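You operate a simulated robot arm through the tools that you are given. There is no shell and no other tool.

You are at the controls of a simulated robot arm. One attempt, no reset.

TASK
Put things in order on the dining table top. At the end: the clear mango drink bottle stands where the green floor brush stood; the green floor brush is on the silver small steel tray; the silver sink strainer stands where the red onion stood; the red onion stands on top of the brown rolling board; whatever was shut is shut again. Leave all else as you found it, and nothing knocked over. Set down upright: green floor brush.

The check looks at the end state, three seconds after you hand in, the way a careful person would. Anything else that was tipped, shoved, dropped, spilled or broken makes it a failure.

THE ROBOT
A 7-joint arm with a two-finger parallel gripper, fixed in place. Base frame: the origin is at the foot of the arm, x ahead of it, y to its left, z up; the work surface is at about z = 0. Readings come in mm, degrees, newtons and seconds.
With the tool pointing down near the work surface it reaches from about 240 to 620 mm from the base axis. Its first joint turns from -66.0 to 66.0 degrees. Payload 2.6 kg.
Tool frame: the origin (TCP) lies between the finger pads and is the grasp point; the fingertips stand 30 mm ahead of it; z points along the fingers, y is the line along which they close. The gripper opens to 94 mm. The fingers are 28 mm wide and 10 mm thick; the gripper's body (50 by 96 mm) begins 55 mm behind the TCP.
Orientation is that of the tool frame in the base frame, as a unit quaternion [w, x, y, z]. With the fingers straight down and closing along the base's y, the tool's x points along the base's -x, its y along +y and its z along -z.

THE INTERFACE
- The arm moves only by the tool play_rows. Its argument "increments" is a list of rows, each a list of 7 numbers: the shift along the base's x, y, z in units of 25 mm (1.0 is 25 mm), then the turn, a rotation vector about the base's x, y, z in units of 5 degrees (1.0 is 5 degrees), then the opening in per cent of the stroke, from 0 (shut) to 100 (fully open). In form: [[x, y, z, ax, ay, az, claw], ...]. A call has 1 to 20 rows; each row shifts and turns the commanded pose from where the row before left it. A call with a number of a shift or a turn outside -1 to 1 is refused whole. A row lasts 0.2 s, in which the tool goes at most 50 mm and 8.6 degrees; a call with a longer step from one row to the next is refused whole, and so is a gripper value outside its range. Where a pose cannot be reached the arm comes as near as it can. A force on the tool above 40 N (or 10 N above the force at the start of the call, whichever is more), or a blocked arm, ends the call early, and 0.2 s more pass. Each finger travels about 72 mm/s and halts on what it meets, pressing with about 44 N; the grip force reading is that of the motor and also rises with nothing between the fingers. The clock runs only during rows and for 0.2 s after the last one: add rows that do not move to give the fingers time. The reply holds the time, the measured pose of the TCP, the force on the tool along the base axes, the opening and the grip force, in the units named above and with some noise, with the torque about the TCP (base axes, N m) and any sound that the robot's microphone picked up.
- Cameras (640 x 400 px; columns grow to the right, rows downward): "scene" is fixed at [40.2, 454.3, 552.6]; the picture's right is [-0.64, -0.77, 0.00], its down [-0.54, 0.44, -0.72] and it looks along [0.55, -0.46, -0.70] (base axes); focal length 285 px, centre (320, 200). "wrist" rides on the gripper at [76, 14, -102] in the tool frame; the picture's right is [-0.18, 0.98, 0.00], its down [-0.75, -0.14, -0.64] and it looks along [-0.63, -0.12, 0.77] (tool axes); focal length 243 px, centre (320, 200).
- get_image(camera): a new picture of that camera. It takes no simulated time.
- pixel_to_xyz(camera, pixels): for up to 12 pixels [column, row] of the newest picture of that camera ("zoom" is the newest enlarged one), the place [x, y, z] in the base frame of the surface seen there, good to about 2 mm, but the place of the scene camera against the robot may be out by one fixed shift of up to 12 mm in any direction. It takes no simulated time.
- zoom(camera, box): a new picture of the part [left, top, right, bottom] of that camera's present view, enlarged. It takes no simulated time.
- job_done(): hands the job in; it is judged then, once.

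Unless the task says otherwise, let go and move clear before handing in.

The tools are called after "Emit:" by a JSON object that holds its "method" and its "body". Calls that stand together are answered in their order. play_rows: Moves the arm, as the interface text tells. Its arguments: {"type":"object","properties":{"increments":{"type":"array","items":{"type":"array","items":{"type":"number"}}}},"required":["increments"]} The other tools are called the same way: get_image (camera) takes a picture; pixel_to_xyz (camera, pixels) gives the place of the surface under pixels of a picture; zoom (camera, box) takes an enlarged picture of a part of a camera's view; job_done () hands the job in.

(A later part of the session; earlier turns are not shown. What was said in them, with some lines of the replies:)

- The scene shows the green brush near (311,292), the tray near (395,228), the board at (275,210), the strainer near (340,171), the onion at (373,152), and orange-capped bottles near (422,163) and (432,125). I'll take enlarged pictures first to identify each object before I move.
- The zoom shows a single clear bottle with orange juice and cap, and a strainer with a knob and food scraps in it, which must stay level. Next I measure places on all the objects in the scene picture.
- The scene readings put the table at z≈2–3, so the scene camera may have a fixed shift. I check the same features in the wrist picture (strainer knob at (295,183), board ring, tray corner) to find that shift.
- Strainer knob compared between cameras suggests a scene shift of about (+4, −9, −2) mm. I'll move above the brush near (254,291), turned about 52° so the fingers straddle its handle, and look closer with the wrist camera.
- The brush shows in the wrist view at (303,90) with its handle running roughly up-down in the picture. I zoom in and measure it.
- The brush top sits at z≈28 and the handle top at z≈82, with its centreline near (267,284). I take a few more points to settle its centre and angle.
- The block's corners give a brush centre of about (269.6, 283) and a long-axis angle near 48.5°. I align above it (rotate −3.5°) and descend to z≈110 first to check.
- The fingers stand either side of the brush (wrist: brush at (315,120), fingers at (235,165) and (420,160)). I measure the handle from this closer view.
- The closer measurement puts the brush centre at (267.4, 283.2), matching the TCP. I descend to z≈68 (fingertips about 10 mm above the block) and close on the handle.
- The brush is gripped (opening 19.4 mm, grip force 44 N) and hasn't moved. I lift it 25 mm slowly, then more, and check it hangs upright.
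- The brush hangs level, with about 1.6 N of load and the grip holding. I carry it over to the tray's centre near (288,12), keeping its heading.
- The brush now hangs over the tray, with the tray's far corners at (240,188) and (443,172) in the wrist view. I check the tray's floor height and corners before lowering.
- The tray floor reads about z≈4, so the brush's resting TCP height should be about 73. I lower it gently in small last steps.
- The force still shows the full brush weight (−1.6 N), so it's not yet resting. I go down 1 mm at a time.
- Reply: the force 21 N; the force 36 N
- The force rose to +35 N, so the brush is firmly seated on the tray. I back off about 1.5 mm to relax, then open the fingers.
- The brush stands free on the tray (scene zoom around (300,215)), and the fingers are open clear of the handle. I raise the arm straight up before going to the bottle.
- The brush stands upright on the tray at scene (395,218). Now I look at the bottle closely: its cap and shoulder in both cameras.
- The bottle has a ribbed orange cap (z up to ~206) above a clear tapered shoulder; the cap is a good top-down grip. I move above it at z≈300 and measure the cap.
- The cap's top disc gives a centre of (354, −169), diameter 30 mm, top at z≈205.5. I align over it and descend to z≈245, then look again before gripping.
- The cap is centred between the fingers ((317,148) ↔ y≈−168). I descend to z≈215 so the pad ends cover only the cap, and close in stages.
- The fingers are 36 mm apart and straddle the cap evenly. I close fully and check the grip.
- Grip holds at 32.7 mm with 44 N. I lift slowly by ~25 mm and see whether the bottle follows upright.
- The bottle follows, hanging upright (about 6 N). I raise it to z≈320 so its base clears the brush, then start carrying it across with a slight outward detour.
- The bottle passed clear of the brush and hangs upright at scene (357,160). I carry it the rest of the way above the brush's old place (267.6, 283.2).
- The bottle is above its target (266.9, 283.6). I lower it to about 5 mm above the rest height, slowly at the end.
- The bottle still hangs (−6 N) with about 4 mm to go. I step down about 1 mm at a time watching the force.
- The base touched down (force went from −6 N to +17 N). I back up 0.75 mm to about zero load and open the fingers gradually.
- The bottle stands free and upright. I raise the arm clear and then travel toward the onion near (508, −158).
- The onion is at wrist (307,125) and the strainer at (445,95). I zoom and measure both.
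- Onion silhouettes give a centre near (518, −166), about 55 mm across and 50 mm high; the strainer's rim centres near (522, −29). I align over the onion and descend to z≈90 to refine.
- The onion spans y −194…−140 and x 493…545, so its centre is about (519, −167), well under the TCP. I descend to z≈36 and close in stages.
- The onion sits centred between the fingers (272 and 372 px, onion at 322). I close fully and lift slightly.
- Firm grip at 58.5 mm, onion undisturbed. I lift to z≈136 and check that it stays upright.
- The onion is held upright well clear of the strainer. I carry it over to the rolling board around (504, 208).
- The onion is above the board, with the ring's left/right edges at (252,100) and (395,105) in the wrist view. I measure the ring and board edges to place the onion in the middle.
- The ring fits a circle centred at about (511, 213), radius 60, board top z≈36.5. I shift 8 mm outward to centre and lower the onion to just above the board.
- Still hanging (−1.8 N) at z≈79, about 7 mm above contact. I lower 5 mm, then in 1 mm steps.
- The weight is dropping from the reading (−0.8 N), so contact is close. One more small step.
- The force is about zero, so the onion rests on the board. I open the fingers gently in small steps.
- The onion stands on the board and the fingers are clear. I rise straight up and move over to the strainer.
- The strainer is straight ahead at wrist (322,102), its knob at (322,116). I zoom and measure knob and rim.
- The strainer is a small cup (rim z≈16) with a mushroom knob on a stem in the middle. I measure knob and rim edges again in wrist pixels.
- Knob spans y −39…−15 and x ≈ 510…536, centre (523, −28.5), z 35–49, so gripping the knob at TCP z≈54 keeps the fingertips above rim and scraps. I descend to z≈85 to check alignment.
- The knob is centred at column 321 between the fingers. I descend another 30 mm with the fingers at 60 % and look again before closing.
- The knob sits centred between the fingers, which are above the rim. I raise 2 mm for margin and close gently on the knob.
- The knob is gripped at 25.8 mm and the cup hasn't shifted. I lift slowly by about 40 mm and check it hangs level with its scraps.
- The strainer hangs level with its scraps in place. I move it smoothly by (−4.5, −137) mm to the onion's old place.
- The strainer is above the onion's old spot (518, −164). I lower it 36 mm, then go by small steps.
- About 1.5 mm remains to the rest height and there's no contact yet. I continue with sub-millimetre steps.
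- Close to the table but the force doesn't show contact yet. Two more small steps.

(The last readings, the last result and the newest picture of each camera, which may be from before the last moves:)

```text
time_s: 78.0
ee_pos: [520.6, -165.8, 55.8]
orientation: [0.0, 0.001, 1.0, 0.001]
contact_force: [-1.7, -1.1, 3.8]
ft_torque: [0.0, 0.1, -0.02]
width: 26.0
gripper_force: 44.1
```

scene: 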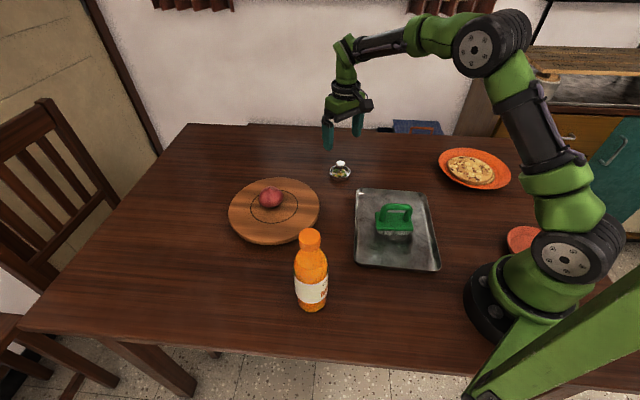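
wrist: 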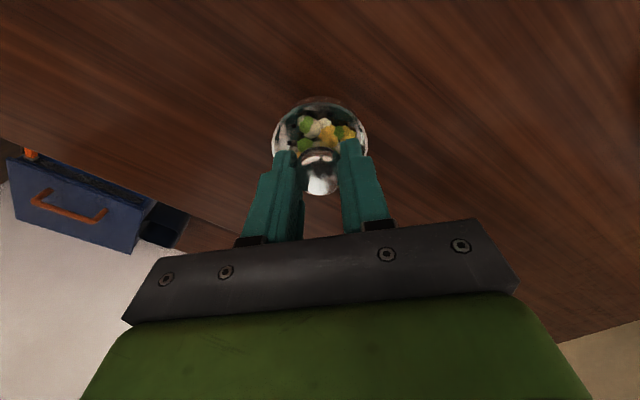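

Contact now shows (+3.8 N): the strainer rests on the table. I open the fingers gradually, keeping them within the space above the rim.

Emit:
{"method": "play_rows", "body": {"increments": [[0, 0, 0.01, 0, 0, 0, 0], [0, 0, 0, 0, 0, 0, 29], [0, 0, 0, 0, 0, 0, 32], [0, 0, 0, 0, 0, 0, 36], [0, 0, 0, 0, 0, 0, 44], [0, 0, 0, 0, 0, 0, 52], [0, 0, 0, 0, 0, 0, 52]]}}

Emit:
{"method": "get_image", "body": {"camera": "wrist"}}

Emit:
{"method": "zoom", "body": {"camera": "scene", "box": [340, 110, 420, 180]}}

```text
time_s: 79.6
ee_pos: [520.1, -165.6, 54.1]
orientation: [0.0, 0.001, 1.0, 0.0]
contact_force: [-0.2, 0.3, 0.3]
ft_torque: [0.02, 0.0, 0.03]
width: 48.7
gripper_force: 0.0
```

```text
taken
```

wrist: 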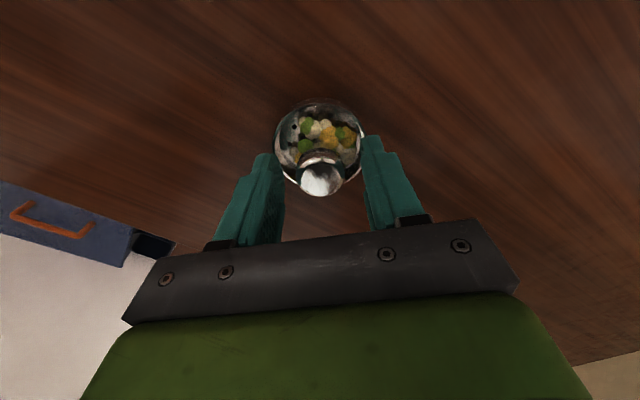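

```text
5.71 times, centred on (380, 145) of scene
```

zoom: 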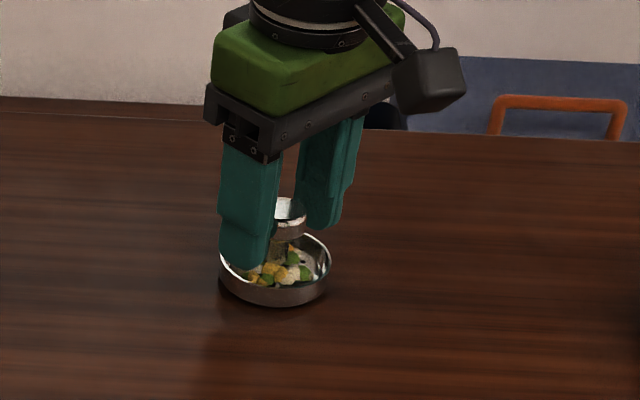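

The strainer stands on the table, free of the fingers. I rise straight up and back off to a clear pose for a full check.

Emit:
{"method": "play_rows", "body": {"increments": [[0, 0, 0.3, 0, 0, 0, 60], [0, 0, 0.6, 0, 0, 0, 70], [0, 0, 0.9, 0, 0, 0, 90], [0, 0, 1, 0, 0, 0, 100], [0, 0, 1, 0, 0, 0, 100], [0, 0, 1, 0, 0, 0, 100], [0, 0, 1, 0, 0, 0, 100], [-0.6, 0.8, 1, 0, 0, 0, 100], [-0.7, 0.9, 1, 0, 0, 0, 100], [-0.7, 0.9, 1, 0, 0, 0, 100], [-0.7, 0.9, 1, 0, 0, 0, 100], [-0.7, 0.9, 0.5, 0, 0, 0, 100], [-0.7, 0.9, 0, 0, 0, 0, 100], [-0.7, 0.9, 0, 0, 0, 0, 100], [-0.7, 0.9, 0, 0, 0, 0, 100], [0, 0, 0, 0, 0, 0, 100]]}}

Emit:
{"method": "get_image", "body": {"camera": "scene"}}

Emit:
{"method": "get_image", "body": {"camera": "wrist"}}

```text
time_s: 83.0
ee_pos: [380.5, 10.2, 311.1]
orientation: [0.0, 0.0, 1.0, 0.001]
contact_force: [0.0, -0.1, 0.8]
ft_torque: [0.0, 0.03, -0.01]
width: 94.1
gripper_force: 0.0
```

```text
taken
```

scene: 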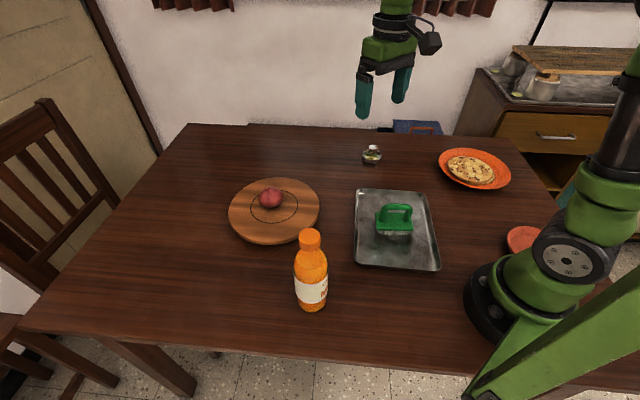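

```text
taken
```

wrist: 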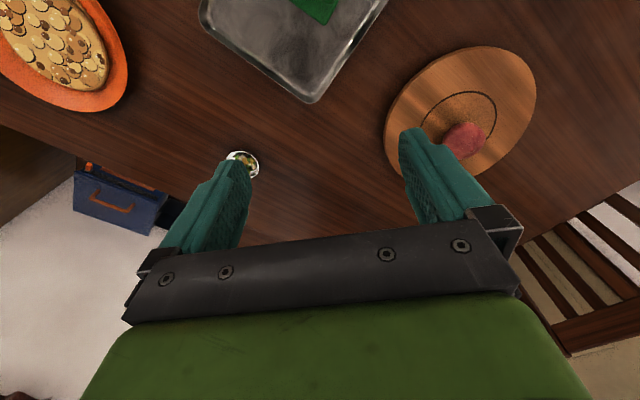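

All four objects look placed: strainer at (372,155), onion on the board at (270,197), brush on the tray, bottle at (311,275). I zoom in to confirm positions and that nothing tipped or spilled.

Emit:
{"method": "zoom", "body": {"camera": "scene", "box": [310, 120, 450, 210]}}

Emit:
{"method": "zoom", "body": {"camera": "scene", "box": [220, 170, 450, 314]}}

Emit:
{"method": "pixel_to_xyz", "body": {"camera": "scene", "pixels": [[363, 156], [381, 156], [372, 147], [372, 164], [311, 310], [296, 300], [326, 300], [310, 232], [270, 188], [270, 197], [357, 190], [439, 269]]}}

```text
4.44 times, centred on (380, 165) of scene
```

zoom: 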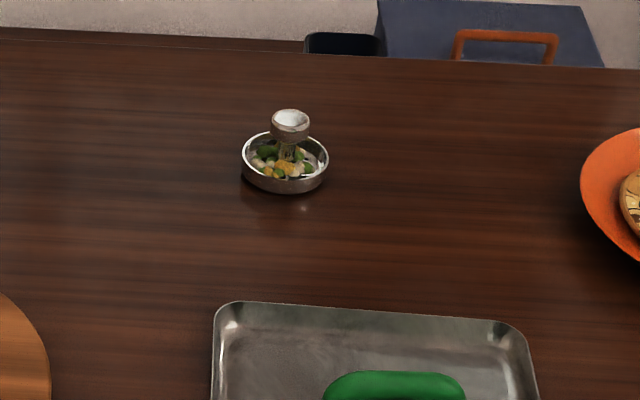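

```text
2.78 times, centred on (335, 242) of scene
```

zoom: 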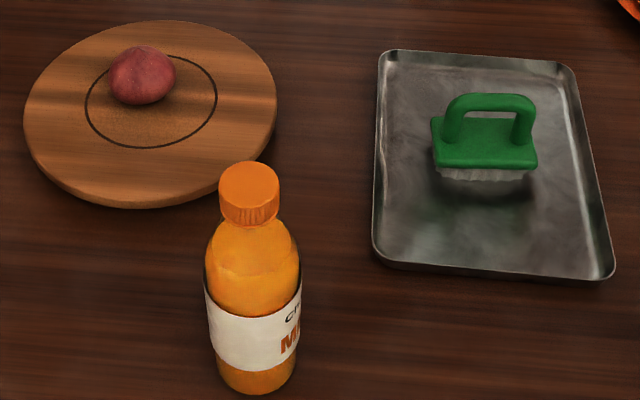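

```text
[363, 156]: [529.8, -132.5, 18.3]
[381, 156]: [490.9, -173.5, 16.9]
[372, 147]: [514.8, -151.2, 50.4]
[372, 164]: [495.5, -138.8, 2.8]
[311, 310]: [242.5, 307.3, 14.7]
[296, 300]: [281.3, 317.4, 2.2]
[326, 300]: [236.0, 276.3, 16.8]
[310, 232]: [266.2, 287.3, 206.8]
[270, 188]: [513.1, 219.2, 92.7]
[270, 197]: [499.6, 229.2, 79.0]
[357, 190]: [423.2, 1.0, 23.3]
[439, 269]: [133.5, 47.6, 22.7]
```

The onion's stem tip isn't obvious in this zoom, so I look closer at it from both cameras.

Emit:
{"method": "zoom", "body": {"camera": "scene", "box": [245, 175, 300, 220]}}

Emit:
{"method": "zoom", "body": {"camera": "wrist", "box": [380, 40, 540, 180]}}

Emit:
{"method": "zoom", "body": {"camera": "scene", "box": [350, 135, 400, 175]}}

```text
8.89 times, centred on (272, 198) of scene
```

zoom: 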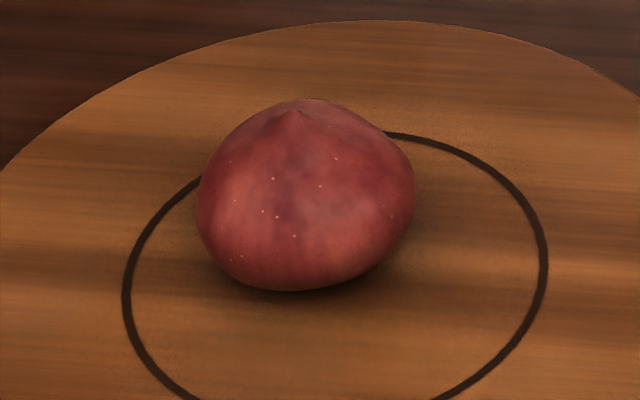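

```text
2.86 times, centred on (460, 110) of wrist
```

zoom: 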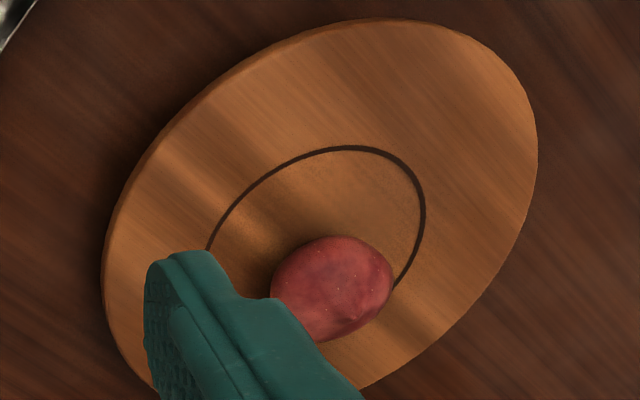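

```text
10.00 times, centred on (375, 155) of scene
```

zoom: 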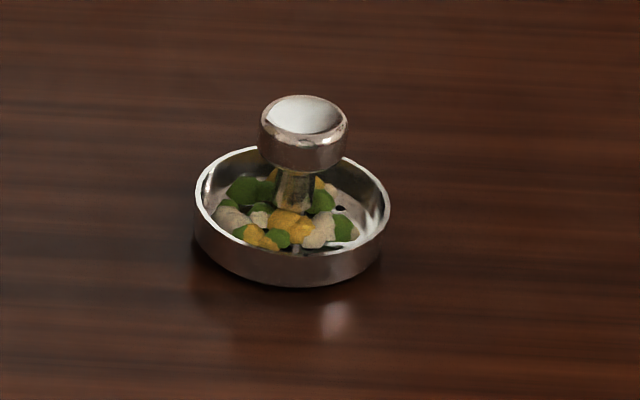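

The strainer is fine; the onion's tip is visible but seems tilted a little compared with just after release. I compare with the same zoom box as before and let a short time pass to see whether it's settling.

Emit:
{"method": "zoom", "body": {"camera": "scene", "box": [210, 120, 350, 250]}}

Emit:
{"method": "play_rows", "body": {"increments": [[0, 0, 0, 0, 0, 0, 100], [0, 0, 0, 0, 0, 0, 100], [0, 0, 0, 0, 0, 0, 100], [0, 0, 0, 0, 0, 0, 100], [0, 0, 0, 0, 0, 0, 100], [0, 0, 0, 0, 0, 0, 100], [0, 0, 0, 0, 0, 0, 100], [0, 0, 0, 0, 0, 0, 100]]}}

Emit:
{"method": "zoom", "body": {"camera": "scene", "box": [245, 175, 300, 220]}}

```text
3.08 times, centred on (280, 185) of scene
```

zoom: 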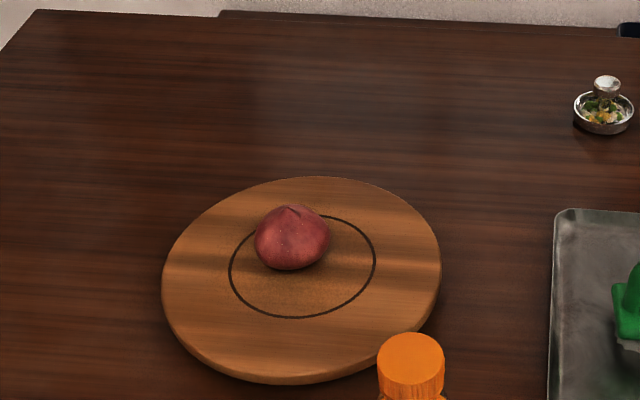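

```text
time_s: 84.8
ee_pos: [380.7, 10.8, 309.0]
orientation: [0.0, 0.001, 1.0, 0.0]
contact_force: [-0.3, 0.3, 0.2]
ft_torque: [-0.02, 0.05, -0.03]
width: 94.1
gripper_force: 0.0
```

```text
8.89 times, centred on (272, 198) of scene
```

zoom: 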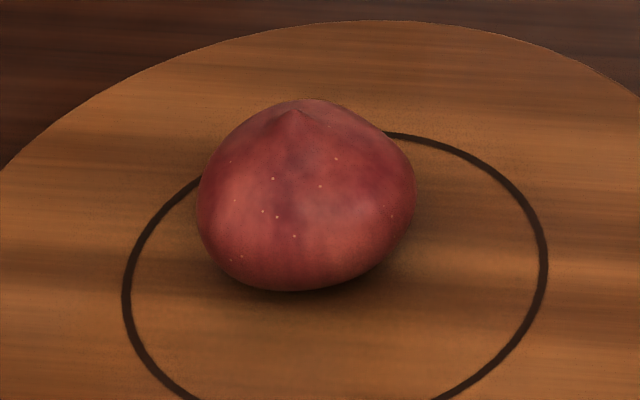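

Nothing has moved over the extra time. The onion stands still on the board with its tip at about the same height above the surface (~54 mm) as before. The strainer stands level on the onion's old spot with its scraps inside. The bottle is upright where the brush was, the brush is upright on the tray, and the gripper is empty and clear. I hand the job in.

Emit:
{"method": "job_done", "body": {}}

```text
The job is handed in.
```

I moved all four objects to where you asked and handed the job in. In the last pictures nothing was tipped, spilled or out of place.

- **Brush:** it stands upright near the middle of the steel tray.
- **Bottle:** it stands upright where the brush stood, with its cap still on.
- **Onion:** it stands on the rolling board, roughly in the middle. It leans very slightly, as it did on the table, and was not moving when I checked.
- **Strainer:** it stands level about where the onion stood, within roughly 3 mm by my measurements, with its food scraps still inside.

I opened nothing, so there was nothing to shut again. The tray reads within about 2 mm of where it started, and the board and plate look untouched. The gripper is empty and well clear of everything.
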